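You operate a simulated robot arm through the tools that you are given. There is no shell and no other tool. Be economical: measure what you need, move in short steps, check, and stop when the job is done.

The job below is to be done with a simulated two-armed robot. You get a single attempt, and the scene is never put back.

JOB
Take the cap off the bottle labelled "3" on the top of the purple table and lay it down there. Then take the yellow funnel and put it on the top of the cream table. Then put one of the thermostats from the top of the purple table on top of the orange box there. Then fetch the white box from the top of the cream table and set it on the lower shelf of the yellow stand. Then take the brass sensor on the top of the cream table and put it away on the middle of the green bench. Then put one of the shim tubes from the top of the cream table on the top of the yellow stand. Then put one of the cups from the top of the black table on the top of the cream table. Then take the small carton marked "2" from the top of the pink table and put it in the grey tray. Then take the silver bracket and leave it on the middle of the green bench. Then stack the red box marked "860" from the green bench on top of the red box marked "829". Then put the brass elbow on the yellow square. Then fetch the green filter and set it on the belt behind engine two. Keep to this order. Set down upright: shim tube, cup, brass elbow, green filter.

Only the result counts: the job must be done as asked and must still hold three seconds after the hand-in. Knocking over, shifting, dropping, spilling or breaking anything else fails it. A push-on lid holds only when it is set on centred and level and pressed home; a screw cap is set on level and turned clockwise until tight.

ROBOT AND FRAMES
Two 7-joint arms with two-finger grippers on one trunk, on a base that drives. Base frame: it is fixed to the floor where the robot stands at the start and does not move with it; the origin is under the middle of the robot, x ahead of it, y to its left, z up. Lengths are in mm, angles in rad, forces in N, time in s.
The left shoulder is at the start at [78, 151, 988], the right one opposite. With the tool pointing down near the work surface each hand reaches from about 340 to 800 mm from the robot's upright axis, wherever it stands, measured 20 degrees to its own side. Places, roughly: belt behind engine two [-3500, 2700, 300]; bottle [500, 250, 1000]; brass elbow (7x4x7 cm) [-1200, 16000, 700]; brass sensor (4x4x5 cm) [-1900, -1000, 900]; cup [-1250, 3000, 1000]; green filter [-1000, 3250, 1000]; grey tray (22x18 cm) [-1460, -1040, 860]; lower shelf of the yellow stand (24x22 cm) [-4920, -4080, 220]; middle of the green bench [-1100, 15600, 700]; orange box [500, 250, 1000]; red box [-1250, 14750, 750]; shim tube [-1000, -1500, 1000]; silver bracket (9x5x5 cm) [-1200, 13700, 700]; small carton [-750, 1000, 750]; thermostat [750, 0, 1000]; top of the cream table [-1400, -1200, 800]; top of the yellow stand [-4900, -4100, 800]; white box [-1750, -1250, 1000]; yellow funnel (11x11x15 cm) [800, -100, 900]; yellow square (26x20 cm) [-1340, 14800, 720]. Payload 2.54 kg a hand.
The tool frame of a hand sits at the grasp point between the pads (the TCP): z along the fingers, y along the line on which they close. The tips reach 30 mm beyond it. The gripper opens to 116 mm. The gripper's body begins 95 mm behind the TCP.
Orientation is that of the tool frame in the base frame, as [roll, pitch, yaw] about the fixed x, y, z axes, in that order (R = Rz(yaw) Ry(pitch) Rx(roll)). With the fingers straight down and closing along the base's y, the tool's x points along the base's -x, its y along +y and its z along -z.

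CONTROLS
- The arms move only by the tool drive_tool. It takes "left_series", "right_series" or both (then of equal length, played together; a hand with none holds still); each is a list of rows, each a list of 7 numbers: the shift along the tool's x, y, z in mm, then the turn, a rotation vector about the tool's x, y, z in rad, then the finger opening in mm, from 0 to 116. In form: [[dx, dy, dz, ax, ay, az, gripper], ...]. A call has 1 to 8 rows; each row is the pose to reach, as a shift and turn from the pose commanded when the call began, along the tool's axes at that moment. Rows are played at 5 a second. More than 50 mm and 0.15 rad between two rows, or a gripper value outside its range, and nothing of the call is played. A pose out of reach is approached as far as the arm can. The call stops where the force on the tool passes 40 N (or 10 N more than at its start, if that is more) or the arm is blocked; 0.2 s more then pass. The fingers move at their own pace (about 72 mm/s each) and stop on an object; they squeeze with about 39 N. The grip force told is the motor's: it shows also when the fingers shut on nothing. Time passes only in rows, and 0.2 s behind the last, so rows that repeat a pose let the fingers close. It gives the time, the measured TCP pose, the force on the tool (base axes), the opening and the grip force at its end, in the units of the frame above (readings bear some noise), with the torque about the TCP (base axes, N m) and any sound that the robot's microphone picked up.
- Cameras (640 x 400 px; columns grow to the right, rows downward): "scene" is now at [161.1, 25.8, 1152.1]; the picture's right is [0.35, -0.94, 0.00], its down [-0.15, -0.06, -0.99] and it looks along [0.92, 0.35, -0.16] (base axes); focal length 214 px, centre (320, 200). "left" rides on the left gripper at [69, 15, -122] in its tool frame; the picture's right is [-0.21, 0.98, 0.00], its down [-0.83, -0.18, -0.53] and it looks along [-0.52, -0.11, 0.85] (tool axes); focal length 251 px, centre (320, 200). "right" rides on the right gripper at [69, -15, -122] in its tool frame; the picture's right is [0.21, 0.98, 0.00], its down [-0.83, 0.18, -0.53] and it looks along [-0.52, 0.11, 0.85] (tool axes); focal length 251 px, centre (320, 200). There is no depth. A picture from a camera that has moved, and an enlarged one, comes with that camera's place and axes in the base frame and with its lens. The place of the scene camera against the robot may be out by one fixed shift of up to 18 mm in any direction.
- grab_frame(camera): a new picture of that camera. It takes no simulated time.
- raise_lower(by): slides the trunk up (or, below 0, down) by that many mm; the arms and the scene camera ride with it, the base frame stays. It gives what a move gives, with no picture.
- base_move(legs): drives the robot by 1 to 6 legs, each [ahead, left, turn to the left] in mm, mm and rad, along the robot's own axes; the way and the turn of a leg run together, so that a leg with both is an arc; at most 1500 mm and 3.142 rad a leg. The arms and the cameras ride along, it lands a little off, and it stops where it bumps. It gives what a move gives.
- head_to(pan, tilt): turns the head with the scene camera to pan (to the left, within 1.396 rad either way) and tilt (down, from -0.506 to 1.204), counted from straight ahead of the robot. It gives what a move gives.
- close_up(camera, box): a new picture of the part [left, top, right, bottom] of that camera's present view, enlarged. It takes no simulated time.
- close_job(): hands the job in; it is judged then, once.

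Go step by step. Nothing tells you exact positions but the pictures and the camera data: compare them with the known pose of the tool, close in by small moves and look again before you grip or let go. The budget is 556 turns and 356 pictures, counting those below and the enlarged ones. Unless the task says otherwise, let go and move clear before handing in.

The tools are called after "Call:" as a command line: name --argument value ..., lists and objects as JSON in quotes. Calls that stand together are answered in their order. drive_tool: Moves the arms, as the interface text tells. Its arguments: {"type":"object","properties":{"left_series":{"type":"array"},"right_series":{"type":"array"}},"required":[]} The other tools are called the same way: raise_lower (by) slides the trunk up or down; base_move (legs) drives the base; head_to (pan, tilt) turns the head that bears the scene camera; grab_frame (camera) takes a picture; close_up (camera, box) takes an enlarged picture of a part of a camera's view; close_job () hands the job in.

At the start:

```text
clock: 0.0
left_tool_pos: [449.3, 341.7, 1000.8]
left_tcp_rot: [-3.141, 0.0, -3.142]
left_contact_force: [0.2, -0.4, -0.6]
left_torque: [-0.01, -0.01, 0.02]
left_gripper_width: 115.9
left_gripper_force: 0.0
right_tool_pos: [330.4, -45.5, 1112.0]
right_tcp_rot: [-3.141, 0.001, 3.141]
right_contact_force: [0.2, -0.2, -1.0]
right_torque: [-0.07, -0.02, -0.02]
right_gripper_width: 116.1
right_gripper_force: 0.0
trunk travel left (down, up): [-225.0, 64.0]
robot x, y, heading: [-0.6, 0.2, 0.001]
head pan, tilt: [0.36, 0.164]
```

scene: 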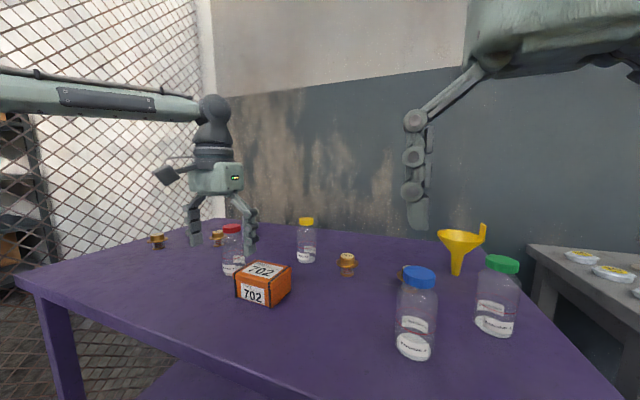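
right: 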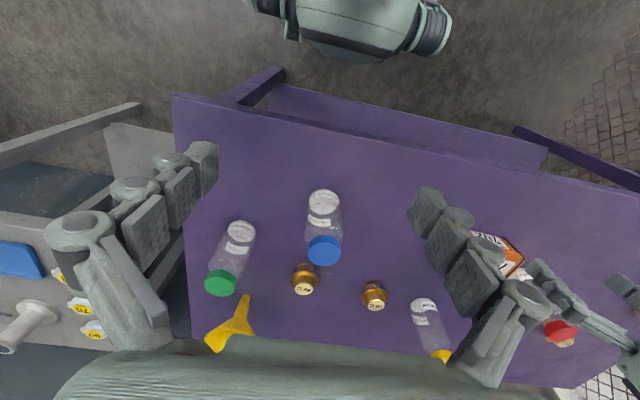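
left: 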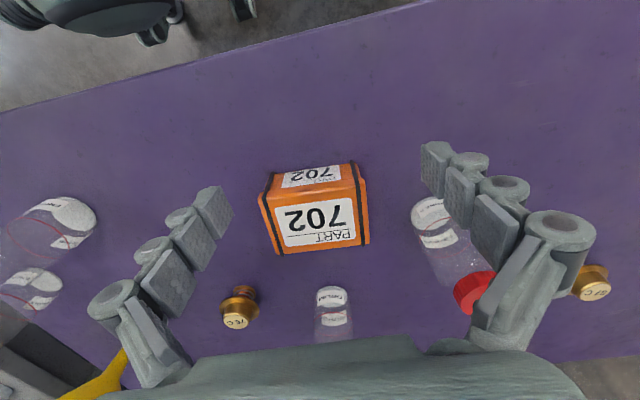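

I see a purple table with four bottles, an orange box, thermostats and the funnel. First I read the bottle labels with enlarged pictures.

Call:
close_up --camera "scene" --box '[380, 240, 540, 370]'

Call:
close_up --camera "scene" --box '[130, 200, 370, 320]'

```text
3.08 times, centred on (460, 305) of scene
camera zoom: at [161.1, 25.8, 1152.1], right [0.35, -0.94, 0.0], down [-0.15, -0.06, -0.99], along [0.92, 0.35, -0.16], focal length 660 px, centre (-111, -123)
```

zoom: 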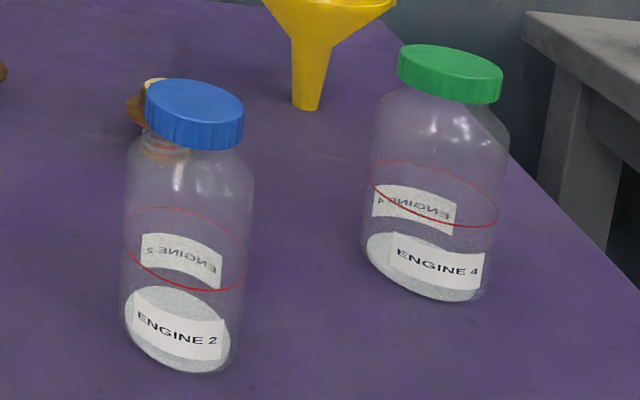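

```text
2.67 times, centred on (250, 260) of scene
camera zoom: at [161.1, 25.8, 1152.1], right [0.35, -0.94, 0.0], down [-0.15, -0.06, -0.99], along [0.92, 0.35, -0.16], focal length 572 px, centre (507, 40)
```

zoom: 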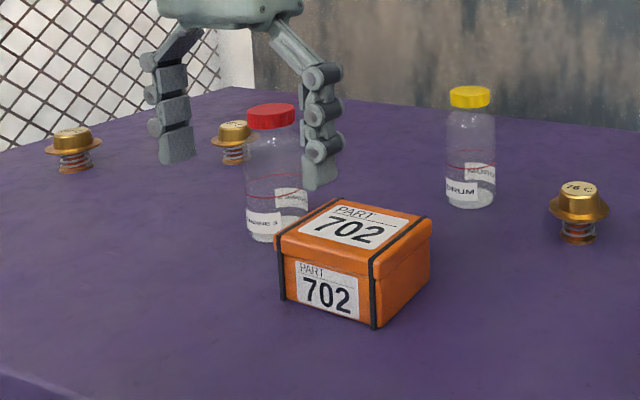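

The red-capped bottle reads "ENGINE 3", so it's the one. I lift the left hand to get a clear look down at it.

Call:
drive_tool --left_series '[[0, 0, -50, 0, 0, 0, 116], [0, 0, -100, 0, 0, 0, 116], [0, 0, -120, 0, 0, 0, 116], [0, 40, -120, 0, 0, 0, 116], [0, 40, -120, 0, 0, 0, 116]]'

Call:
grab_frame --camera "left"

Call:
grab_frame --camera "scene"

```text
clock: 1.2
left_tool_pos: [450.8, 379.8, 1119.3]
left_tcp_rot: [3.141, 0.001, 3.14]
left_contact_force: [0.3, 0.9, 0.6]
left_torque: [0.01, 0.01, 0.0]
left_gripper_width: 115.9
left_gripper_force: 0.0
right_tool_pos: [329.8, -45.6, 1112.0]
right_tcp_rot: [3.141, -0.001, 3.141]
right_contact_force: [0.1, -0.9, 0.2]
right_torque: [0.02, 0.03, -0.02]
right_gripper_width: 116.1
right_gripper_force: 0.1
trunk travel left (down, up): [-225.0, 64.0]
robot x, y, heading: [1.7, -0.5, -0.004]
head pan, tilt: [0.36, 0.164]
```

```text
350 pictures are left
camera left: at [380.5, 395.9, 1242.3], right [0.21, 0.98, 0.0], down [0.83, -0.18, 0.53], along [0.52, -0.11, -0.85], focal length 251 px, centre (320, 200)
```

left: 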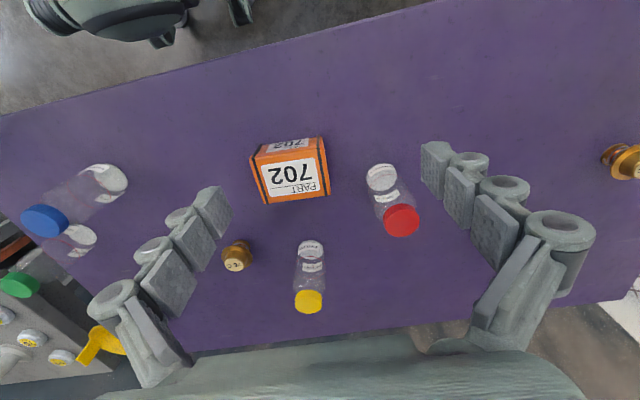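

```text
349 pictures are left
camera scene: at [161.1, 25.5, 1152.1], right [0.35, -0.94, 0.0], down [-0.15, -0.06, -0.99], along [0.92, 0.35, -0.16], focal length 214 px, centre (320, 200)
```

scene: 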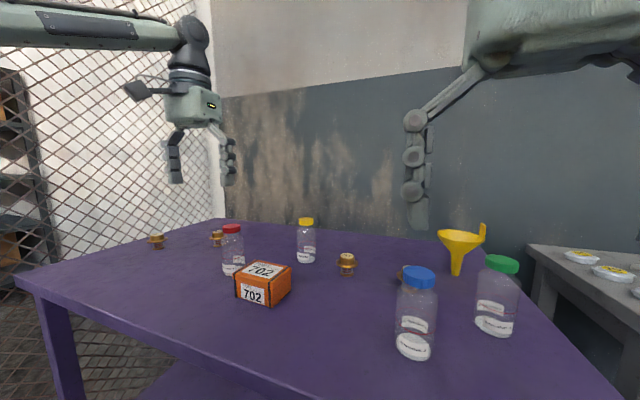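

The red bottle is near [598, 461], cap top about z 971, table about 847. I zoom to see whether the cap is screwed or pushed on.

Call:
close_up --camera "left" --box '[350, 150, 450, 250]'

Call:
close_up --camera "scene" --box '[200, 210, 330, 290]'

```text
4.00 times, centred on (400, 200) of left
camera zoom: at [380.5, 395.9, 1242.3], right [0.21, 0.98, 0.0], down [0.83, -0.18, 0.53], along [0.52, -0.11, -0.85], focal length 1006 px, centre (0, 200)
```

zoom: 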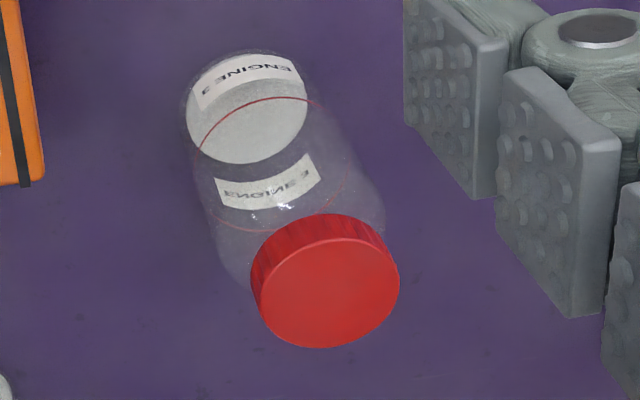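

```text
4.92 times, centred on (265, 250) of scene
camera zoom: at [161.1, 25.5, 1152.1], right [0.35, -0.94, 0.0], down [-0.15, -0.06, -0.99], along [0.92, 0.35, -0.16], focal length 1056 px, centre (591, -46)
```

zoom: 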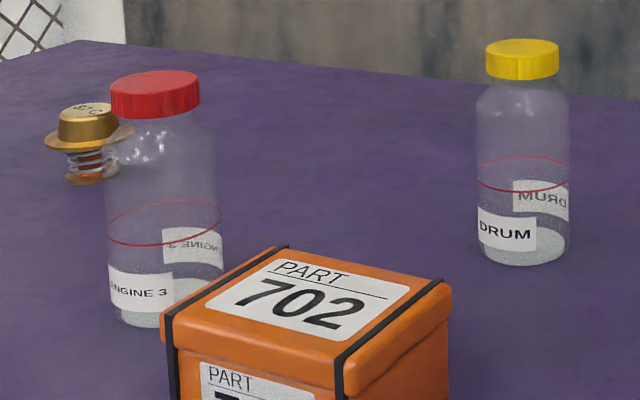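

The cap is ribbed, so it screws. I'll hold the bottle with the right hand at a slant and unscrew with the left; first I drive left so both arms reach it.

Call:
base_move --legs '[[0, 370, 0]]'

Call:
grab_frame --camera "scene"

Call:
grab_frame --camera "right"

```text
clock: 5.3
left_tool_pos: [451.3, 748.6, 1120.6]
left_tcp_rot: [3.141, 0.0, -3.14]
left_contact_force: [0.0, 0.8, -0.1]
left_torque: [-0.01, 0.02, -0.04]
left_gripper_width: 116.0
left_gripper_force: 0.1
right_tool_pos: [330.3, 321.7, 1111.3]
right_tcp_rot: [3.141, 0.001, 3.141]
right_contact_force: [0.5, 0.1, 0.0]
right_torque: [0.01, -0.01, 0.0]
right_gripper_width: 115.9
right_gripper_force: 0.1
trunk travel left (down, up): [-225.0, 64.0]
robot x, y, heading: [0.7, 368.0, -0.004]
head pan, tilt: [0.36, 0.164]
```

```text
346 pictures are left
camera scene: at [161.4, 394.5, 1152.1], right [0.35, -0.94, 0.0], down [-0.15, -0.06, -0.99], along [0.92, 0.35, -0.16], focal length 214 px, centre (320, 200)
```

scene: 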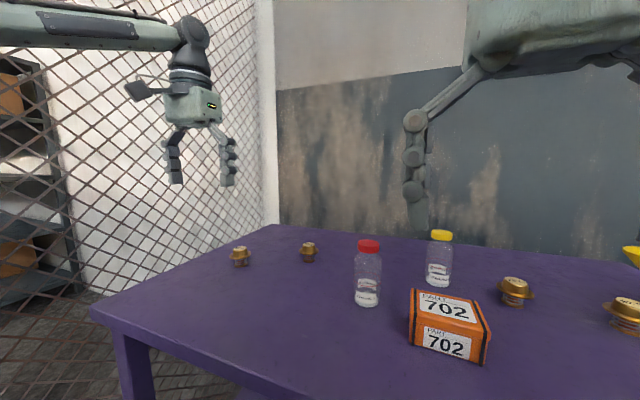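

```text
345 pictures are left
camera right: at [262.1, 307.4, 1234.4], right [-0.21, 0.98, 0.0], down [0.83, 0.18, 0.53], along [0.52, 0.11, -0.85], focal length 251 px, centre (320, 200)
```

right: 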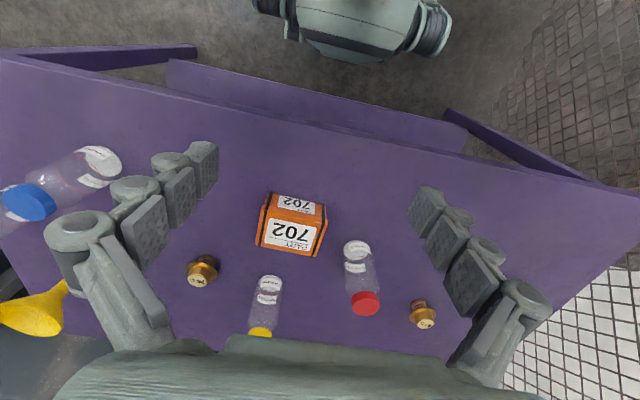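

Cross-checked: the bottle stands at about [599, 459]. I bring the right hand to a slanted pre-grasp in front of it.

Call:
drive_tool --right_series '[[-26, 20, 0, 0, -0.13, 0, 116], [-52, 40, 10, 0, -0.26, 0, 116], [-78, 60, 30, 0, -0.39, 0, 116], [-104, 80, 55, 0, -0.52, 0, 116], [-130, 105, 80, 0, -0.65, 0, 116], [-157, 125, 108, 0, -0.785, 0, 116], [-184, 138, 136, 0, -0.785, 0, 116], [-184, 138, 136, 0, -0.785, 0, 116]]'

Call:
grab_frame --camera "right"

Call:
grab_frame --camera "scene"

```text
clock: 7.1
left_tool_pos: [450.1, 749.1, 1119.8]
left_tcp_rot: [3.14, -0.001, 3.141]
left_contact_force: [0.2, 0.1, -1.3]
left_torque: [0.01, -0.01, -0.02]
left_gripper_width: 116.3
left_gripper_force: 0.1
right_tool_pos: [513.7, 459.1, 973.5]
right_tcp_rot: [3.141, 0.785, -3.141]
right_contact_force: [-0.2, 0.1, -0.5]
right_torque: [0.02, -0.04, -0.02]
right_gripper_width: 116.3
right_gripper_force: 0.0
trunk travel left (down, up): [-225.0, 64.0]
robot x, y, heading: [-2.4, 369.2, -0.005]
head pan, tilt: [0.36, 0.164]
```

```text
344 pictures are left
camera right: at [379.4, 444.8, 1012.5], right [-0.15, 0.98, -0.15], down [0.21, 0.18, 0.96], along [0.97, 0.11, -0.23], focal length 251 px, centre (320, 200)
```

right: 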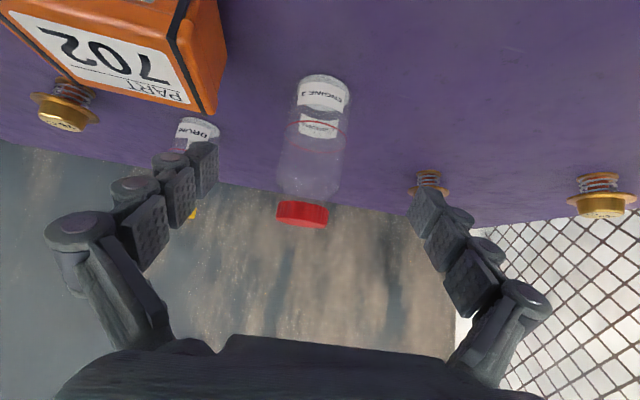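

```text
343 pictures are left
camera scene: at [161.2, 394.4, 1152.1], right [0.35, -0.94, 0.0], down [-0.15, -0.06, -0.99], along [0.92, 0.35, -0.16], focal length 214 px, centre (320, 200)
```

scene: 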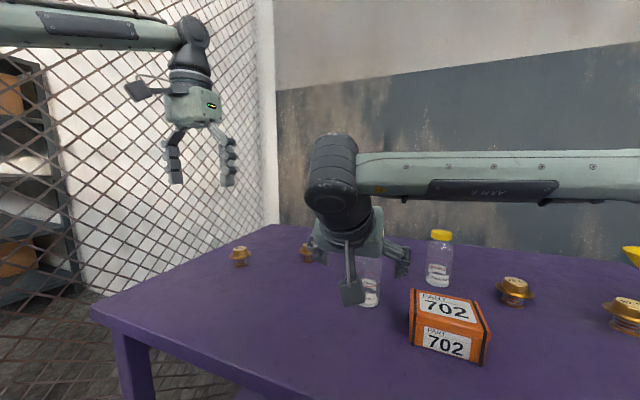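

The bottle lies straight ahead between the fingers (y about 456). I advance along the fingers to straddle its body.

Call:
drive_tool --right_series '[[0, -2, 40, 0, 0, 0, 116], [0, -2, 80, 0, 0, 0, 116], [0, -2, 115, 0, 0, 0, 116], [0, -2, 115, 0, 0, 0, 116]]'

Call:
grab_frame --camera "right"

```text
clock: 8.1
left_tool_pos: [451.6, 749.9, 1119.8]
left_tcp_rot: [-3.141, 0.001, 3.141]
left_contact_force: [0.0, 0.0, 0.4]
left_torque: [0.02, 0.02, -0.01]
left_gripper_width: 116.1
left_gripper_force: 0.1
right_tool_pos: [596.4, 458.7, 893.3]
right_tcp_rot: [3.141, 0.786, -3.14]
right_contact_force: [-0.7, 0.7, 0.5]
right_torque: [0.01, 0.02, 0.01]
right_gripper_width: 116.0
right_gripper_force: 0.0
trunk travel left (down, up): [-225.0, 64.0]
robot x, y, heading: [0.2, 370.1, -0.003]
head pan, tilt: [0.36, 0.164]
```

```text
342 pictures are left
camera right: at [461.8, 443.5, 931.7], right [-0.15, 0.98, -0.15], down [0.21, 0.18, 0.96], along [0.97, 0.11, -0.23], focal length 251 px, centre (320, 200)
```

right: 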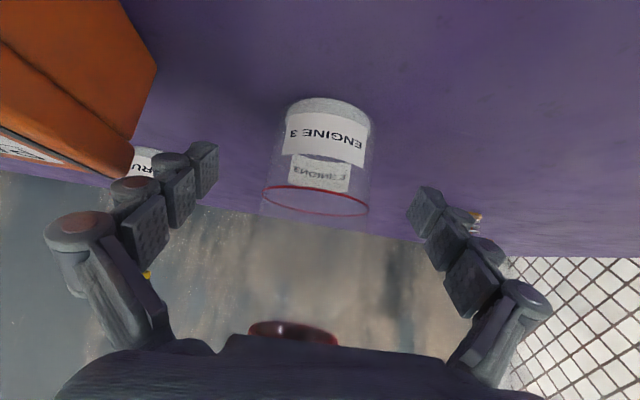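

The bottle is centred between the pads. I close the right hand on it.

Call:
drive_tool --right_series '[[0, 0, 0, 0, 0, 0, 80], [0, 0, 0, 0, 0, 0, 65], [0, 0, 0, 0, 0, 0, 50], [0, 0, 0, 0, 0, 0, 40], [0, 0, 0, 0, 0, 0, 40], [0, 0, 0, 0, 0, 0, 40]]'

Call:
grab_frame --camera "left"

```text
clock: 9.5
left_tool_pos: [450.6, 748.3, 1119.6]
left_tcp_rot: [-3.14, 0.0, -3.141]
left_contact_force: [-0.8, 0.2, -0.6]
left_torque: [-0.01, -0.01, 0.02]
left_gripper_width: 116.2
left_gripper_force: 0.1
right_tool_pos: [595.7, 459.0, 893.9]
right_tcp_rot: [3.141, 0.787, 3.141]
right_contact_force: [-0.3, 1.0, 0.0]
right_torque: [0.01, -0.04, -0.06]
right_gripper_width: 57.4
right_gripper_force: 38.9
trunk travel left (down, up): [-225.0, 64.0]
robot x, y, heading: [0.2, 372.0, -0.004]
head pan, tilt: [0.36, 0.164]
```

```text
341 pictures are left
camera left: at [381.0, 764.3, 1242.0], right [0.21, 0.98, 0.0], down [0.83, -0.18, 0.53], along [0.52, -0.11, -0.85], focal length 251 px, centre (320, 200)
```

left: 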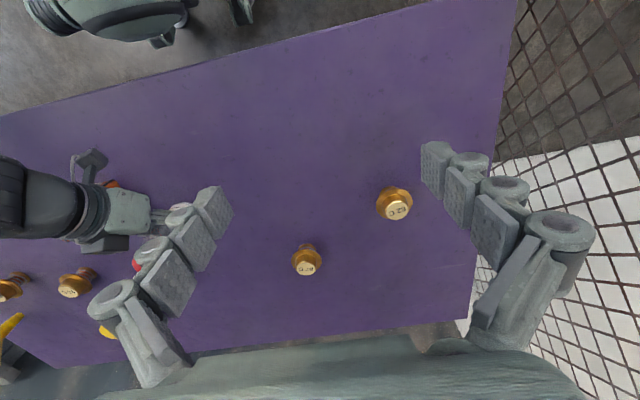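

The bottle is held (57 mm wide). I bring the left hand over the cap at safe height, turned 0.7 rad clockwise to gain turning room.

Call:
drive_tool --left_series '[[-20, -36, 0, 0, 0, 0.1, 116], [-40, -72, 0, 0, 0, 0.2, 110], [-60, -108, 0, 0, 0, 0.3, 100], [-80, -144, 0, 0, 0, 0.4, 90], [-100, -180, 0, 0, 0, 0.5, 80], [-120, -216, 0, 0, 0, 0.6, 80], [-135, -252, 0, 0, 0, 0.7, 80], [-147, -289, 10, 0, 0, 0.7, 80]]'

Call:
grab_frame --camera "left"

Call:
grab_frame --camera "scene"

```text
clock: 11.3
left_tool_pos: [536.2, 533.3, 1075.1]
left_tcp_rot: [-3.14, 0.004, 2.443]
left_contact_force: [-0.1, -0.7, -0.2]
left_torque: [0.01, 0.0, 0.0]
left_gripper_width: 80.2
left_gripper_force: 0.1
left hand out of reach, approached as far as the arm can: row 5, 6, 7, 8
right_tool_pos: [595.7, 458.6, 893.6]
right_tcp_rot: [-3.141, 0.786, 3.141]
right_contact_force: [-0.3, 0.7, 0.4]
right_torque: [-0.06, -0.01, 0.0]
right_gripper_width: 57.6
right_gripper_force: 39.5
trunk travel left (down, up): [-225.0, 64.0]
robot x, y, heading: [-0.7, 369.6, 0.002]
head pan, tilt: [0.36, 0.164]
```

```text
340 pictures are left
camera left: at [492.3, 589.8, 1196.3], right [0.79, 0.61, 0.0], down [0.51, -0.67, 0.54], along [0.33, -0.43, -0.84], focal length 251 px, centre (320, 200)
```

left: 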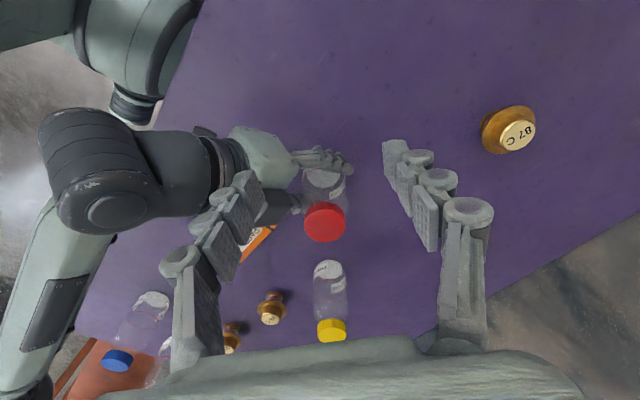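

```text
339 pictures are left
camera scene: at [161.3, 394.5, 1152.1], right [0.35, -0.94, 0.0], down [-0.15, -0.06, -0.99], along [0.92, 0.35, -0.16], focal length 214 px, centre (320, 200)
```

scene: 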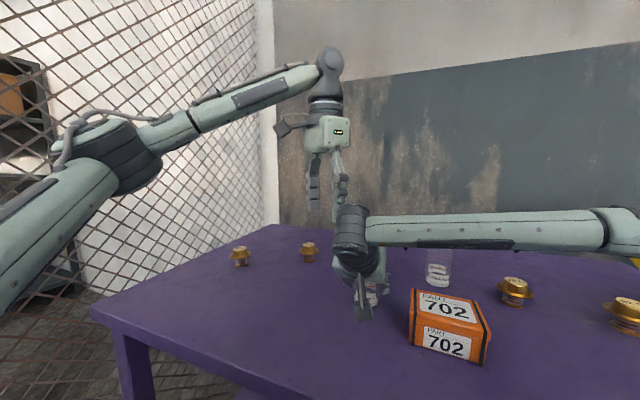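

The left arm hit its reach limit at that height. I probe with a small lowering to see how the command base behaves.

Call:
drive_tool --left_series '[[0, 0, 20, 0, 0, 0, 80], [0, 0, 20, 0, 0, 0, 80]]'

```text
clock: 11.9
left_tool_pos: [534.7, 533.4, 1057.3]
left_tcp_rot: [-3.141, 0.0, 2.444]
left_contact_force: [1.2, 0.4, 0.2]
left_torque: [-0.02, 0.01, 0.0]
left_gripper_width: 79.9
left_gripper_force: 0.1
right_tool_pos: [595.9, 458.3, 895.5]
right_tcp_rot: [-3.141, 0.786, 3.14]
right_contact_force: [0.7, -0.5, 0.8]
right_torque: [-0.09, -0.04, -0.02]
right_gripper_width: 57.6
right_gripper_force: 39.2
trunk travel left (down, up): [-225.0, 64.0]
robot x, y, heading: [-0.6, 369.1, -0.0]
head pan, tilt: [0.36, 0.164]
```

The base is the clipped pose. I move toward the cap, sinking slowly.

Call:
drive_tool --left_series '[[-35, -6, 4, 0, 0, 0, 80], [-70, -12, 8, 0, 0, 0, 80], [-96, -16, 12, 0, 0, 0, 80], [-96, -16, 20, 0, 0, 0, 80], [-96, -16, 20, 0, 0, 0, 80]]'

Call:
grab_frame --camera "left"

```text
clock: 13.1
left_tool_pos: [549.9, 521.4, 1034.6]
left_tcp_rot: [3.139, 0.001, 2.443]
left_contact_force: [3.2, -2.0, 2.7]
left_torque: [-0.09, 0.02, 0.19]
left_gripper_width: 81.4
left_gripper_force: 0.1
left hand out of reach, approached as far as the arm can: row 1, 2, 3, 4, 5
right_tool_pos: [595.0, 459.5, 893.7]
right_tcp_rot: [-3.14, 0.785, 3.141]
right_contact_force: [-4.3, 3.3, -0.1]
right_torque: [-0.41, -0.48, -0.12]
right_gripper_width: 57.4
right_gripper_force: 39.0
trunk travel left (down, up): [-225.0, 64.0]
robot x, y, heading: [-1.1, 370.1, -0.005]
head pan, tilt: [0.36, 0.164]
```

```text
338 pictures are left
camera left: at [506.1, 578.0, 1155.3], right [0.79, 0.61, 0.0], down [0.51, -0.67, 0.53], along [0.33, -0.42, -0.84], focal length 251 px, centre (320, 200)
```

left: 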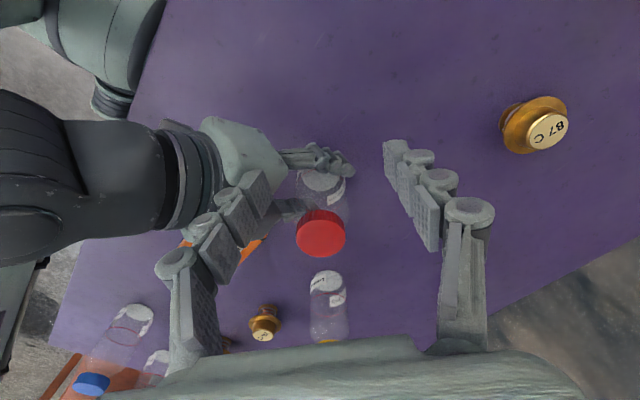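

The left finger brushed the right gripper and the reach is limited in this yaw. I back up and turn the hand back to straight.

Call:
drive_tool --left_series '[[15, 0, -25, 0, 0, 0, 80], [30, 0, -40, 0, 0, -0.1, 80], [30, 0, -50, 0, 0, -0.25, 80], [30, 0, -50, 0, 0, -0.4, 80], [30, 0, -50, 0, 0, -0.55, 80], [30, 0, -50, 0, 0, -0.7, 80], [30, 0, -50, 0, 0, -0.7, 80]]'

```text
clock: 14.7
left_tool_pos: [526.8, 540.3, 1084.2]
left_tcp_rot: [-3.141, -0.001, -3.14]
left_contact_force: [0.1, 0.5, 0.4]
left_torque: [0.0, 0.02, 0.01]
left_gripper_width: 79.9
left_gripper_force: 0.0
right_tool_pos: [594.9, 458.8, 894.1]
right_tcp_rot: [-3.141, 0.785, 3.139]
right_contact_force: [0.3, -0.1, 1.6]
right_torque: [-0.09, 0.01, -0.02]
right_gripper_width: 57.8
right_gripper_force: 38.5
trunk travel left (down, up): [-225.0, 64.0]
robot x, y, heading: [-6.0, 368.0, 0.001]
head pan, tilt: [0.36, 0.164]
```

Contact is gone. I try reaching over the cap with straight yaw.

Call:
drive_tool --left_series '[[-25, -25, 0, 0, 0, 0, 80], [-50, -55, 10, 0, 0, 0, 80], [-71, -81, 20, 0, 0, 0, 80], [-71, -81, 20, 0, 0, 0, 80]]'

Call:
grab_frame --camera "left"

```text
clock: 15.7
left_tool_pos: [542.8, 525.2, 1047.7]
left_tcp_rot: [-3.141, 0.001, -3.141]
left_contact_force: [-0.7, 0.6, -1.3]
left_torque: [-0.02, 0.05, 0.04]
left_gripper_width: 80.1
left_gripper_force: 0.0
left hand out of reach, approached as far as the arm can: row 1, 2, 3, 4
right_tool_pos: [595.0, 459.8, 894.1]
right_tcp_rot: [3.141, 0.786, 3.14]
right_contact_force: [0.2, 0.3, 1.9]
right_torque: [-0.09, 0.07, 0.0]
right_gripper_width: 57.5
right_gripper_force: 38.5
trunk travel left (down, up): [-225.0, 64.0]
robot x, y, heading: [0.9, 374.4, -0.004]
head pan, tilt: [0.36, 0.164]
```

```text
337 pictures are left
camera left: at [474.4, 540.0, 1169.3], right [0.21, 0.98, 0.0], down [0.83, -0.18, 0.53], along [0.52, -0.11, -0.85], focal length 251 px, centre (320, 200)
```

left: 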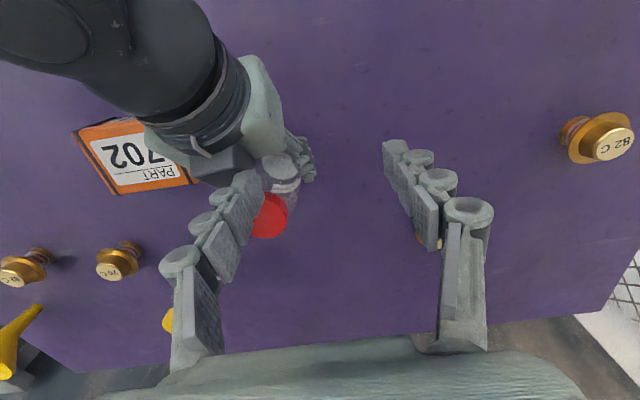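

The left arm lacks reach because the hand sits high relative to its shoulder. I open the right hand, raise the trunk 64 mm, and lower the right hand back onto the bottle.

Call:
drive_tool --right_series '[[0, 0, 0, 0, 0, 0, 70], [0, 0, 0, 0, 0, 0, 85], [0, 0, 0, 0, 0, 0, 100], [0, 0, 0, 0, 0, 0, 100]]'

Call:
raise_lower --by 62

Call:
grab_frame --camera "right"

```text
clock: 16.7
left_tool_pos: [544.0, 524.8, 1048.4]
left_tcp_rot: [3.141, 0.001, 3.14]
left_contact_force: [0.3, -0.8, 0.0]
left_torque: [-0.02, -0.05, 0.0]
left_gripper_width: 80.0
left_gripper_force: 0.0
right_tool_pos: [594.4, 459.2, 894.0]
right_tcp_rot: [3.14, 0.786, 3.139]
right_contact_force: [0.5, -0.7, 0.2]
right_torque: [-0.01, -0.03, -0.01]
right_gripper_width: 99.7
right_gripper_force: 0.0
trunk travel left (down, up): [-225.0, 64.0]
robot x, y, heading: [3.4, 370.7, -0.0]
head pan, tilt: [0.36, 0.164]
```

```text
clock: 17.7
left_tool_pos: [544.2, 525.1, 1110.2]
left_tcp_rot: [3.141, -0.002, -3.141]
left_contact_force: [-0.1, -0.4, 0.3]
left_torque: [0.0, 0.03, 0.02]
left_gripper_width: 80.5
left_gripper_force: 0.1
right_tool_pos: [594.9, 459.1, 955.2]
right_tcp_rot: [3.141, 0.786, -3.14]
right_contact_force: [0.3, -0.1, -0.1]
right_torque: [-0.01, -0.01, 0.0]
right_gripper_width: 100.2
right_gripper_force: 0.1
trunk travel left (down, up): [-287.0, 2.0]
robot x, y, heading: [5.5, 368.6, -0.001]
head pan, tilt: [0.36, 0.164]
```

```text
336 pictures are left
camera right: at [461.7, 443.5, 993.8], right [-0.15, 0.98, -0.15], down [0.21, 0.18, 0.96], along [0.97, 0.11, -0.23], focal length 251 px, centre (320, 200)
```

right: 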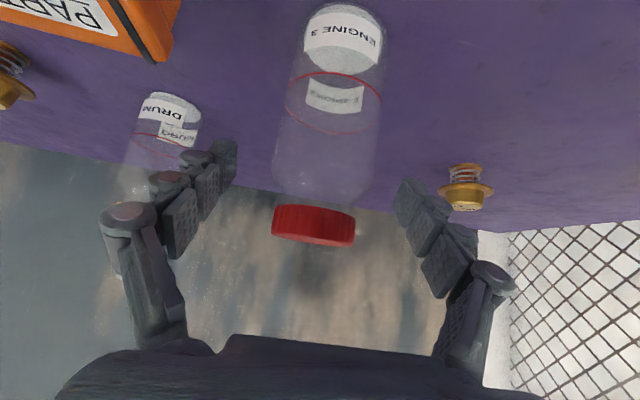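

Bottle untouched. I lower the right hand the same 62 mm and grip again.

Call:
drive_tool --right_series '[[22, 0, 22, 0, 0, 0, 100], [44, 0, 44, 0, 0, 0, 100], [44, 0, 44, 0, 0, 0, 80], [44, 0, 44, 0, 0, 0, 65], [44, 0, 44, 0, 0, 0, 50], [44, 0, 44, 0, 0, 0, 40], [44, 0, 44, 0, 0, 0, 40]]'

Call:
drive_tool --left_series '[[-25, -25, 0, 0, 0, 0, 80], [-40, -50, 20, 0, 0, 0, 80], [-54, -65, 35, 0, 0, 0, 80], [-54, -65, 50, 0, 0, 0, 80], [-54, -65, 65, 0, 0, 0, 80], [-54, -65, 65, 0, 0, 0, 80]]'

Call:
grab_frame --camera "left"

```text
clock: 19.3
left_tool_pos: [543.4, 523.7, 1108.8]
left_tcp_rot: [-3.141, 0.001, 3.141]
left_contact_force: [0.0, 0.1, -0.3]
left_torque: [0.02, 0.0, 0.0]
left_gripper_width: 80.1
left_gripper_force: 0.1
right_tool_pos: [595.3, 458.3, 893.1]
right_tcp_rot: [3.14, 0.784, -3.141]
right_contact_force: [-0.3, -0.4, -0.3]
right_torque: [0.03, 0.01, 0.01]
right_gripper_width: 57.5
right_gripper_force: 38.9
trunk travel left (down, up): [-287.0, 2.0]
robot x, y, heading: [3.0, 365.8, -0.001]
head pan, tilt: [0.36, 0.164]
```

```text
clock: 20.7
left_tool_pos: [560.9, 505.8, 1037.9]
left_tcp_rot: [-3.141, 0.001, -3.141]
left_contact_force: [0.7, -0.8, -0.6]
left_torque: [-0.03, 0.01, -0.04]
left_gripper_width: 80.2
left_gripper_force: 0.1
left hand out of reach, approached as far as the arm can: row 1, 2, 3, 4, 5, 6
right_tool_pos: [596.0, 459.3, 893.1]
right_tcp_rot: [3.141, 0.785, 3.139]
right_contact_force: [0.6, -0.1, -0.6]
right_torque: [0.04, 0.0, 0.01]
right_gripper_width: 57.4
right_gripper_force: 38.5
trunk travel left (down, up): [-287.0, 2.0]
robot x, y, heading: [-0.3, 369.3, 0.0]
head pan, tilt: [0.36, 0.164]
```

```text
335 pictures are left
camera left: at [491.4, 520.6, 1160.0], right [0.21, 0.98, 0.0], down [0.83, -0.18, 0.53], along [0.52, -0.12, -0.85], focal length 251 px, centre (320, 200)
```

left: 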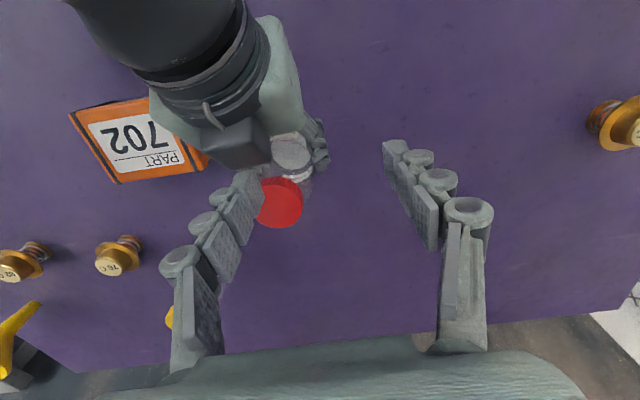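

Reach still falls short, so I'll lift the held bottle slightly and bring it closer to the robot, then return it to its spot afterward. The left hand backs up first.

Call:
drive_tool --left_series '[[0, 10, -30, 0, 0, 0, 80], [10, 40, -60, 0, 0, 0, 80], [17, 70, -75, 0, 0, 0, 80]]'

Call:
drive_tool --right_series '[[-8.5, 0, -8.5, 0, 0, 0, 40], [5, 12, -22, 0, 0, 0, 40], [19, 25, -36, 0, 0, 0, 40], [33, 38, -50, 0, 0, 0, 40], [46.7, 51, -63.6, 0, 0, 0, 40], [46.7, 51, -63.6, 0, 0, 0, 40]]'

Call:
grab_frame --camera "left"

Call:
grab_frame --camera "scene"

```text
clock: 21.5
left_tool_pos: [540.9, 576.8, 1113.9]
left_tcp_rot: [3.142, 0.0, -3.14]
left_contact_force: [0.5, 0.0, 0.6]
left_torque: [0.01, -0.03, -0.02]
left_gripper_width: 79.7
left_gripper_force: 0.0
right_tool_pos: [595.2, 458.3, 894.3]
right_tcp_rot: [-3.141, 0.786, -3.141]
right_contact_force: [-1.4, -0.6, 1.1]
right_torque: [-0.08, -0.01, -0.02]
right_gripper_width: 57.5
right_gripper_force: 38.8
trunk travel left (down, up): [-287.0, 2.0]
robot x, y, heading: [-1.6, 369.3, 0.001]
head pan, tilt: [0.36, 0.164]
```

```text
clock: 22.9
left_tool_pos: [540.8, 576.3, 1113.9]
left_tcp_rot: [-3.141, 0.0, -3.141]
left_contact_force: [0.2, -0.5, -0.4]
left_torque: [-0.01, -0.01, 0.0]
left_gripper_width: 80.1
left_gripper_force: 0.0
right_tool_pos: [517.9, 509.4, 904.8]
right_tcp_rot: [3.141, 0.785, 3.141]
right_contact_force: [-0.8, 0.5, -1.1]
right_torque: [0.01, -0.01, 0.01]
right_gripper_width: 57.3
right_gripper_force: 39.3
trunk travel left (down, up): [-287.0, 2.0]
robot x, y, heading: [0.8, 368.6, 0.003]
head pan, tilt: [0.36, 0.164]
```

```text
334 pictures are left
camera left: at [472.0, 590.8, 1235.9], right [0.21, 0.98, 0.0], down [0.83, -0.18, 0.53], along [0.52, -0.11, -0.85], focal length 251 px, centre (320, 200)
```

left: 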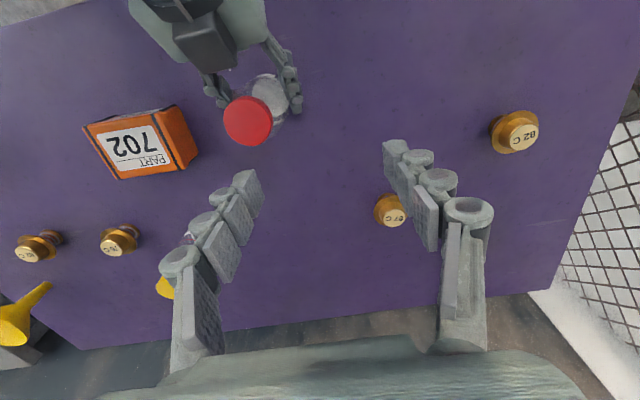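

```text
333 pictures are left
camera scene: at [161.5, 394.3, 1214.0], right [0.35, -0.94, 0.0], down [-0.15, -0.06, -0.99], along [0.92, 0.35, -0.16], focal length 214 px, centre (320, 200)
```

scene: 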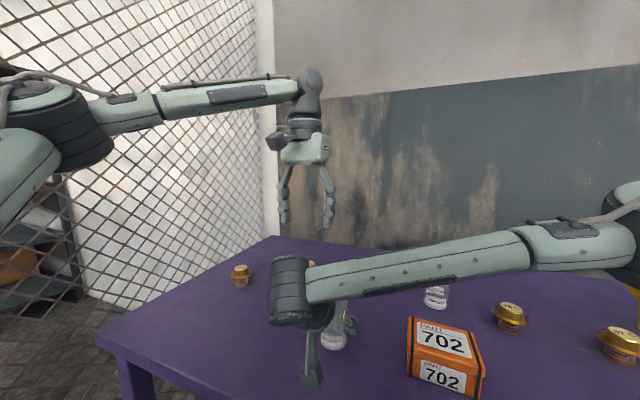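

The cap is now at about [521, 508, 983]. I bring the left hand above it, turned 0.6 rad clockwise.

Call:
drive_tool --left_series '[[5, -17, 5, 0, 0, 0.15, 80], [10, -34, 15, 0, 0, 0.3, 80], [15, -51, 30, 0, 0, 0.45, 80], [20, -68, 45, 0, 0, 0.6, 80], [20, -68, 60, 0, 0, 0.6, 80], [20, -68, 60, 0, 0, 0.6, 80]]'

Call:
grab_frame --camera "left"

```text
clock: 24.3
left_tool_pos: [520.5, 507.2, 1053.6]
left_tcp_rot: [-3.141, 0.0, 2.541]
left_contact_force: [-0.9, 0.3, -0.3]
left_torque: [-0.01, 0.0, 0.01]
left_gripper_width: 80.1
left_gripper_force: 0.0
right_tool_pos: [517.5, 509.8, 906.4]
right_tcp_rot: [-3.14, 0.787, 3.139]
right_contact_force: [0.4, -0.8, -1.1]
right_torque: [-0.03, 0.04, 0.0]
right_gripper_width: 57.3
right_gripper_force: 38.9
trunk travel left (down, up): [-287.0, 2.0]
robot x, y, heading: [-0.3, 369.9, -0.001]
head pan, tilt: [0.36, 0.164]
```

```text
332 pictures are left
camera left: at [472.0, 558.7, 1175.6], right [0.73, 0.68, 0.0], down [0.58, -0.62, 0.53], along [0.37, -0.39, -0.85], focal length 251 px, centre (320, 200)
```

left: 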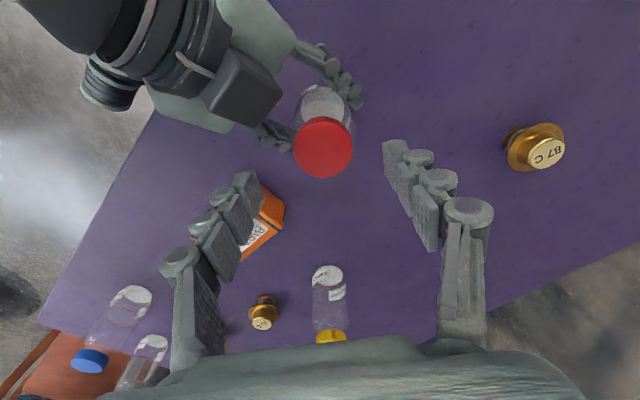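

Reached; the cap is 3–4 mm off centre. I correct, sink around the cap and grip it.

Call:
drive_tool --left_series '[[-2, 3.6, 25, 0, 0, 0, 80], [-2, 3.6, 45, 0, 0, 0, 80], [-2, 3.6, 57, 0, 0, 0, 80], [-2, 3.6, 57, 0, 0, 0, 65], [-2, 3.6, 57, 0, 0, 0, 50], [-2, 3.6, 57, 0, 0, 0, 40], [-2, 3.6, 57, 0, 0, 0, 35], [-2, 3.6, 57, 0, 0, 0, 35]]'

Call:
grab_frame --camera "left"

Call:
grab_frame --camera "scene"

```text
clock: 26.1
left_tool_pos: [523.7, 509.8, 995.7]
left_tcp_rot: [-3.14, 0.001, 2.539]
left_contact_force: [-8.5, -10.3, 3.6]
left_torque: [-0.38, 0.26, 0.04]
left_gripper_width: 45.9
left_gripper_force: 39.2
right_tool_pos: [517.9, 510.2, 905.6]
right_tcp_rot: [3.139, 0.786, -3.141]
right_contact_force: [8.3, 10.3, -4.8]
right_torque: [-0.6, 0.5, 0.06]
right_gripper_width: 57.3
right_gripper_force: 39.5
trunk travel left (down, up): [-287.0, 2.0]
robot x, y, heading: [3.6, 369.9, -0.0]
head pan, tilt: [0.36, 0.164]
```

```text
331 pictures are left
camera left: at [475.4, 560.5, 1118.4], right [0.73, 0.68, 0.0], down [0.58, -0.62, 0.53], along [0.36, -0.39, -0.85], focal length 251 px, centre (320, 200)
```

left: 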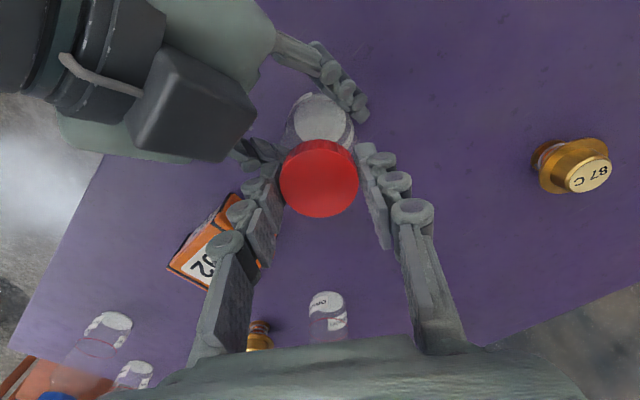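

```text
330 pictures are left
camera scene: at [161.4, 394.4, 1214.1], right [0.35, -0.94, 0.0], down [-0.15, -0.06, -0.99], along [0.92, 0.35, -0.16], focal length 214 px, centre (320, 200)
```

scene: 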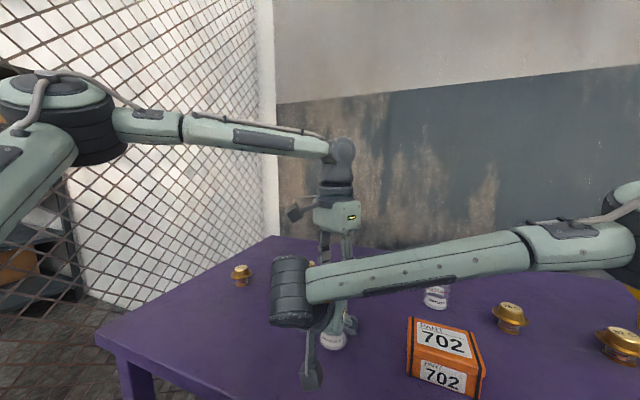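

The cap is gripped (46 mm), with about 13 N side load. I shift a little to relieve it.

Call:
drive_tool --left_series '[[0, -1.5, 0, 0, 0, 0, 35], [0, -2.5, 0, 0, 0, 0, 35], [0, -2.5, 0, 0, 0, 0, 35]]'

```text
clock: 26.9
left_tool_pos: [524.6, 508.6, 996.8]
left_tcp_rot: [3.141, 0.001, 2.543]
left_contact_force: [0.1, -3.0, 2.2]
left_torque: [-0.03, 0.02, -0.01]
left_gripper_width: 45.5
left_gripper_force: 38.8
right_tool_pos: [518.4, 509.0, 904.0]
right_tcp_rot: [3.14, 0.784, 3.141]
right_contact_force: [-1.1, 2.8, -3.0]
right_torque: [-0.16, -0.03, 0.04]
right_gripper_width: 57.2
right_gripper_force: 39.2
trunk travel left (down, up): [-287.0, 2.0]
robot x, y, heading: [-0.0, 368.8, -0.001]
head pan, tilt: [0.36, 0.164]
```

Side load is relieved. I turn the cap counter-clockwise (seen from above).

Call:
drive_tool --left_series '[[0, 0, 0, 0, 0, -0.15, 35], [0, 0, 0, 0, 0, -0.3, 35], [0, 0, 0, 0, 0, -0.45, 35], [0, 0, -0.5, 0, 0, -0.6, 35], [0, 0, -0.5, 0, 0, -0.75, 35], [0, 0, -1, 0, 0, -0.9, 35], [0, 0, -1, 0, 0, -1.05, 35], [0, 0, -1, 0, 0, -1.2, 35]]'

Call:
grab_frame --camera "left"

```text
clock: 28.7
left_tool_pos: [523.0, 508.4, 997.3]
left_tcp_rot: [3.141, 0.0, -2.539]
left_contact_force: [4.6, 8.2, 1.2]
left_torque: [0.21, -0.27, -0.03]
left_gripper_width: 45.5
left_gripper_force: 39.0
right_tool_pos: [519.0, 509.0, 904.7]
right_tcp_rot: [-3.141, 0.786, 3.138]
right_contact_force: [-4.2, -9.9, -1.5]
right_torque: [0.62, -0.09, -0.04]
right_gripper_width: 57.0
right_gripper_force: 39.2
trunk travel left (down, up): [-287.0, 2.0]
robot x, y, heading: [3.6, 371.5, -0.003]
head pan, tilt: [0.36, 0.164]
```

```text
329 pictures are left
camera left: at [457.3, 481.3, 1119.4], right [-0.38, 0.93, 0.0], down [0.78, 0.32, 0.53], along [0.49, 0.2, -0.85], focal length 251 px, centre (320, 200)
```

left: 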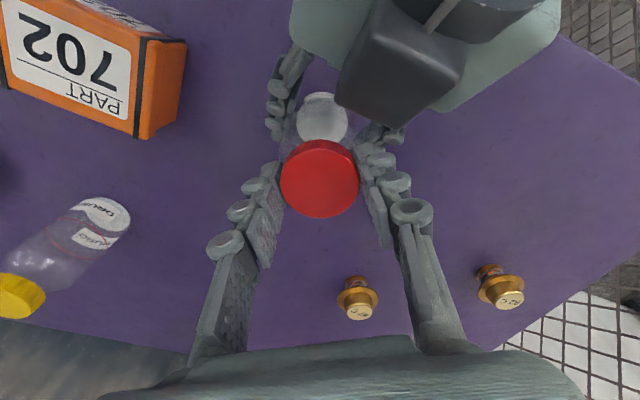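

Turned 1.2 rad with little torque. I test with a tiny lift.

Call:
drive_tool --left_series '[[0, 0, -2, 0, 0, 0, 35], [0, 0, -4, 0, 0, 0, 35], [0, 0, -4, 0, 0, 0, 35]]'

```text
clock: 29.5
left_tool_pos: [522.9, 507.7, 1000.2]
left_tcp_rot: [3.138, 0.001, -2.541]
left_contact_force: [6.3, 9.3, -14.3]
left_torque: [0.29, -0.28, -0.03]
left_gripper_width: 45.2
left_gripper_force: 38.9
right_tool_pos: [519.4, 510.0, 907.3]
right_tcp_rot: [3.14, 0.787, 3.139]
right_contact_force: [-6.3, -9.0, 13.8]
right_torque: [0.49, -0.42, -0.04]
right_gripper_width: 56.7
right_gripper_force: 38.8
trunk travel left (down, up): [-287.0, 2.0]
robot x, y, heading: [-1.5, 369.6, -0.006]
head pan, tilt: [0.36, 0.164]
```

Still threaded. I release, wind the hand back and regrip for another turn.

Call:
drive_tool --left_series '[[0, 0, 4, 0, 0, 0, 35], [0, 0, 4, 0, 0, 0, 50], [0, 0, 4, 0, 0, 0, 62], [0, 0, 4, 0, 0, 0.15, 62], [0, 0, 4, 0, 0, 0.3, 62], [0, 0, 4, 0, 0, 0.45, 62], [0, 0, 4, 0, 0, 0.6, 62]]'

Call:
drive_tool --left_series '[[0, 0, 0, 0, 0, 0.15, 62], [0, 0, 0, 0, 0, 0.3, 62], [0, 0, 0, 0, 0, 0.45, 62], [0, 0, 0, 0, 0, 0.6, 62], [0, 0, 0, 0, 0, 0.6, 50], [0, 0, 0, 0, 0, 0.6, 35], [0, 0, 0, 0, 0, 0.6, 35]]'

Call:
drive_tool --left_series '[[0, 0, 0, 0, 0, -0.15, 35], [0, 0, 0, 0, 0, -0.3, 35], [0, 0, 0, 0, 0, -0.45, 35], [0, 0, -0.5, 0, 0, -0.6, 35], [0, 0, -0.5, 0, 0, -0.75, 35], [0, 0, -1, 0, 0, -0.9, 35], [0, 0, -1, 0, 0, -1.05, 35], [0, 0, -1, 0, 0, -1.2, 35]]'

Call:
drive_tool --left_series '[[0, 0, -2, 0, 0, 0, 35], [0, 0, -4, 0, 0, 0, 35], [0, 0, -4, 0, 0, 0, 35]]'

```text
clock: 31.1
left_tool_pos: [523.3, 507.6, 996.2]
left_tcp_rot: [3.141, 0.001, 3.138]
left_contact_force: [0.3, -0.4, 1.0]
left_torque: [0.06, 0.0, 0.02]
left_gripper_width: 62.0
left_gripper_force: 0.0
right_tool_pos: [518.0, 509.8, 904.8]
right_tcp_rot: [-3.141, 0.785, 3.139]
right_contact_force: [0.4, -0.1, -1.5]
right_torque: [-0.02, 0.01, -0.04]
right_gripper_width: 56.8
right_gripper_force: 38.6
trunk travel left (down, up): [-287.0, 2.0]
robot x, y, heading: [-1.0, 368.9, -0.005]
head pan, tilt: [0.36, 0.164]
```

```text
clock: 32.7
left_tool_pos: [523.4, 507.4, 996.9]
left_tcp_rot: [-3.141, -0.001, 2.542]
left_contact_force: [-1.7, -0.7, 2.0]
left_torque: [-0.07, 0.0, 0.0]
left_gripper_width: 43.7
left_gripper_force: 39.1
right_tool_pos: [519.5, 510.2, 905.1]
right_tcp_rot: [3.141, 0.786, 3.14]
right_contact_force: [1.4, 1.2, -3.4]
right_torque: [-0.04, 0.15, 0.05]
right_gripper_width: 57.0
right_gripper_force: 39.0
trunk travel left (down, up): [-287.0, 2.0]
robot x, y, heading: [-3.4, 368.4, -0.003]
head pan, tilt: [0.36, 0.164]
```

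```text
clock: 34.5
left_tool_pos: [524.3, 508.2, 998.3]
left_tcp_rot: [3.139, 0.001, -2.539]
left_contact_force: [3.6, 11.7, 0.6]
left_torque: [0.41, -0.36, -0.05]
left_gripper_width: 44.8
left_gripper_force: 38.5
right_tool_pos: [517.4, 509.9, 905.1]
right_tcp_rot: [-3.141, 0.786, 3.138]
right_contact_force: [-2.9, -12.4, -1.8]
right_torque: [0.76, 0.15, 0.0]
right_gripper_width: 56.9
right_gripper_force: 39.1
trunk travel left (down, up): [-287.0, 2.0]
robot x, y, heading: [-1.1, 366.8, -0.004]
head pan, tilt: [0.36, 0.164]
```

```text
clock: 35.3
left_tool_pos: [523.2, 507.7, 1001.6]
left_tcp_rot: [3.139, 0.001, -2.541]
left_contact_force: [5.6, 14.6, -16.1]
left_torque: [0.58, -0.38, 0.04]
left_gripper_width: 45.3
left_gripper_force: 39.3
right_tool_pos: [517.9, 507.8, 906.8]
right_tcp_rot: [3.141, 0.79, 3.139]
right_contact_force: [-5.0, -14.2, 15.5]
right_torque: [0.73, -0.15, -0.04]
right_gripper_width: 56.8
right_gripper_force: 38.9
trunk travel left (down, up): [-287.0, 2.0]
robot x, y, heading: [-1.9, 365.8, 0.002]
head pan, tilt: [0.36, 0.164]
```

Still holding. I check with the right camera whether the bottle is slipping in the right grip (label orientation).

Call:
grab_frame --camera "right"

Call:
grab_frame --camera "left"

```text
328 pictures are left
camera right: at [384.6, 494.7, 944.2], right [-0.15, 0.98, -0.15], down [0.2, 0.18, 0.96], along [0.97, 0.11, -0.23], focal length 251 px, centre (320, 200)
```

right: 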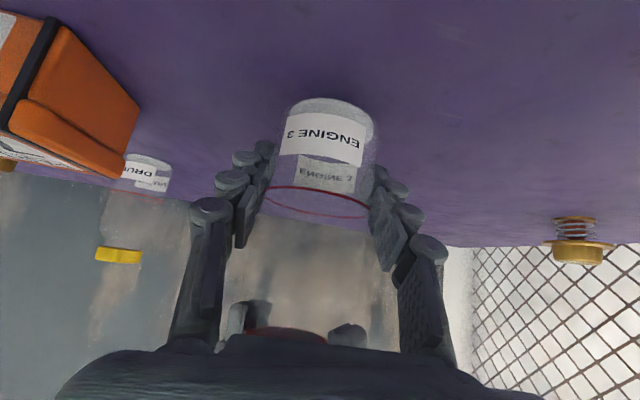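

```text
327 pictures are left
camera left: at [457.6, 481.3, 1123.4], right [-0.37, 0.93, 0.0], down [0.78, 0.32, 0.53], along [0.49, 0.2, -0.85], focal length 251 px, centre (320, 200)
```

left: 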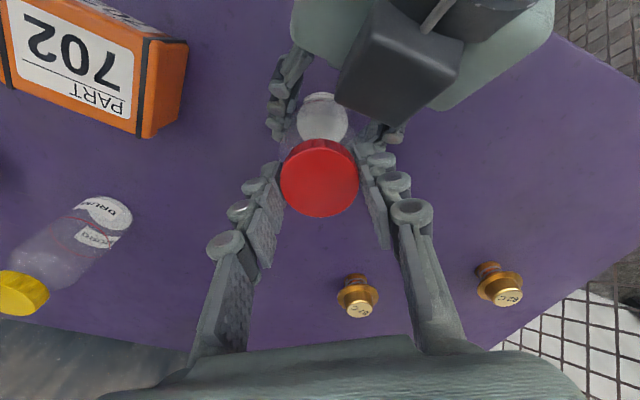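

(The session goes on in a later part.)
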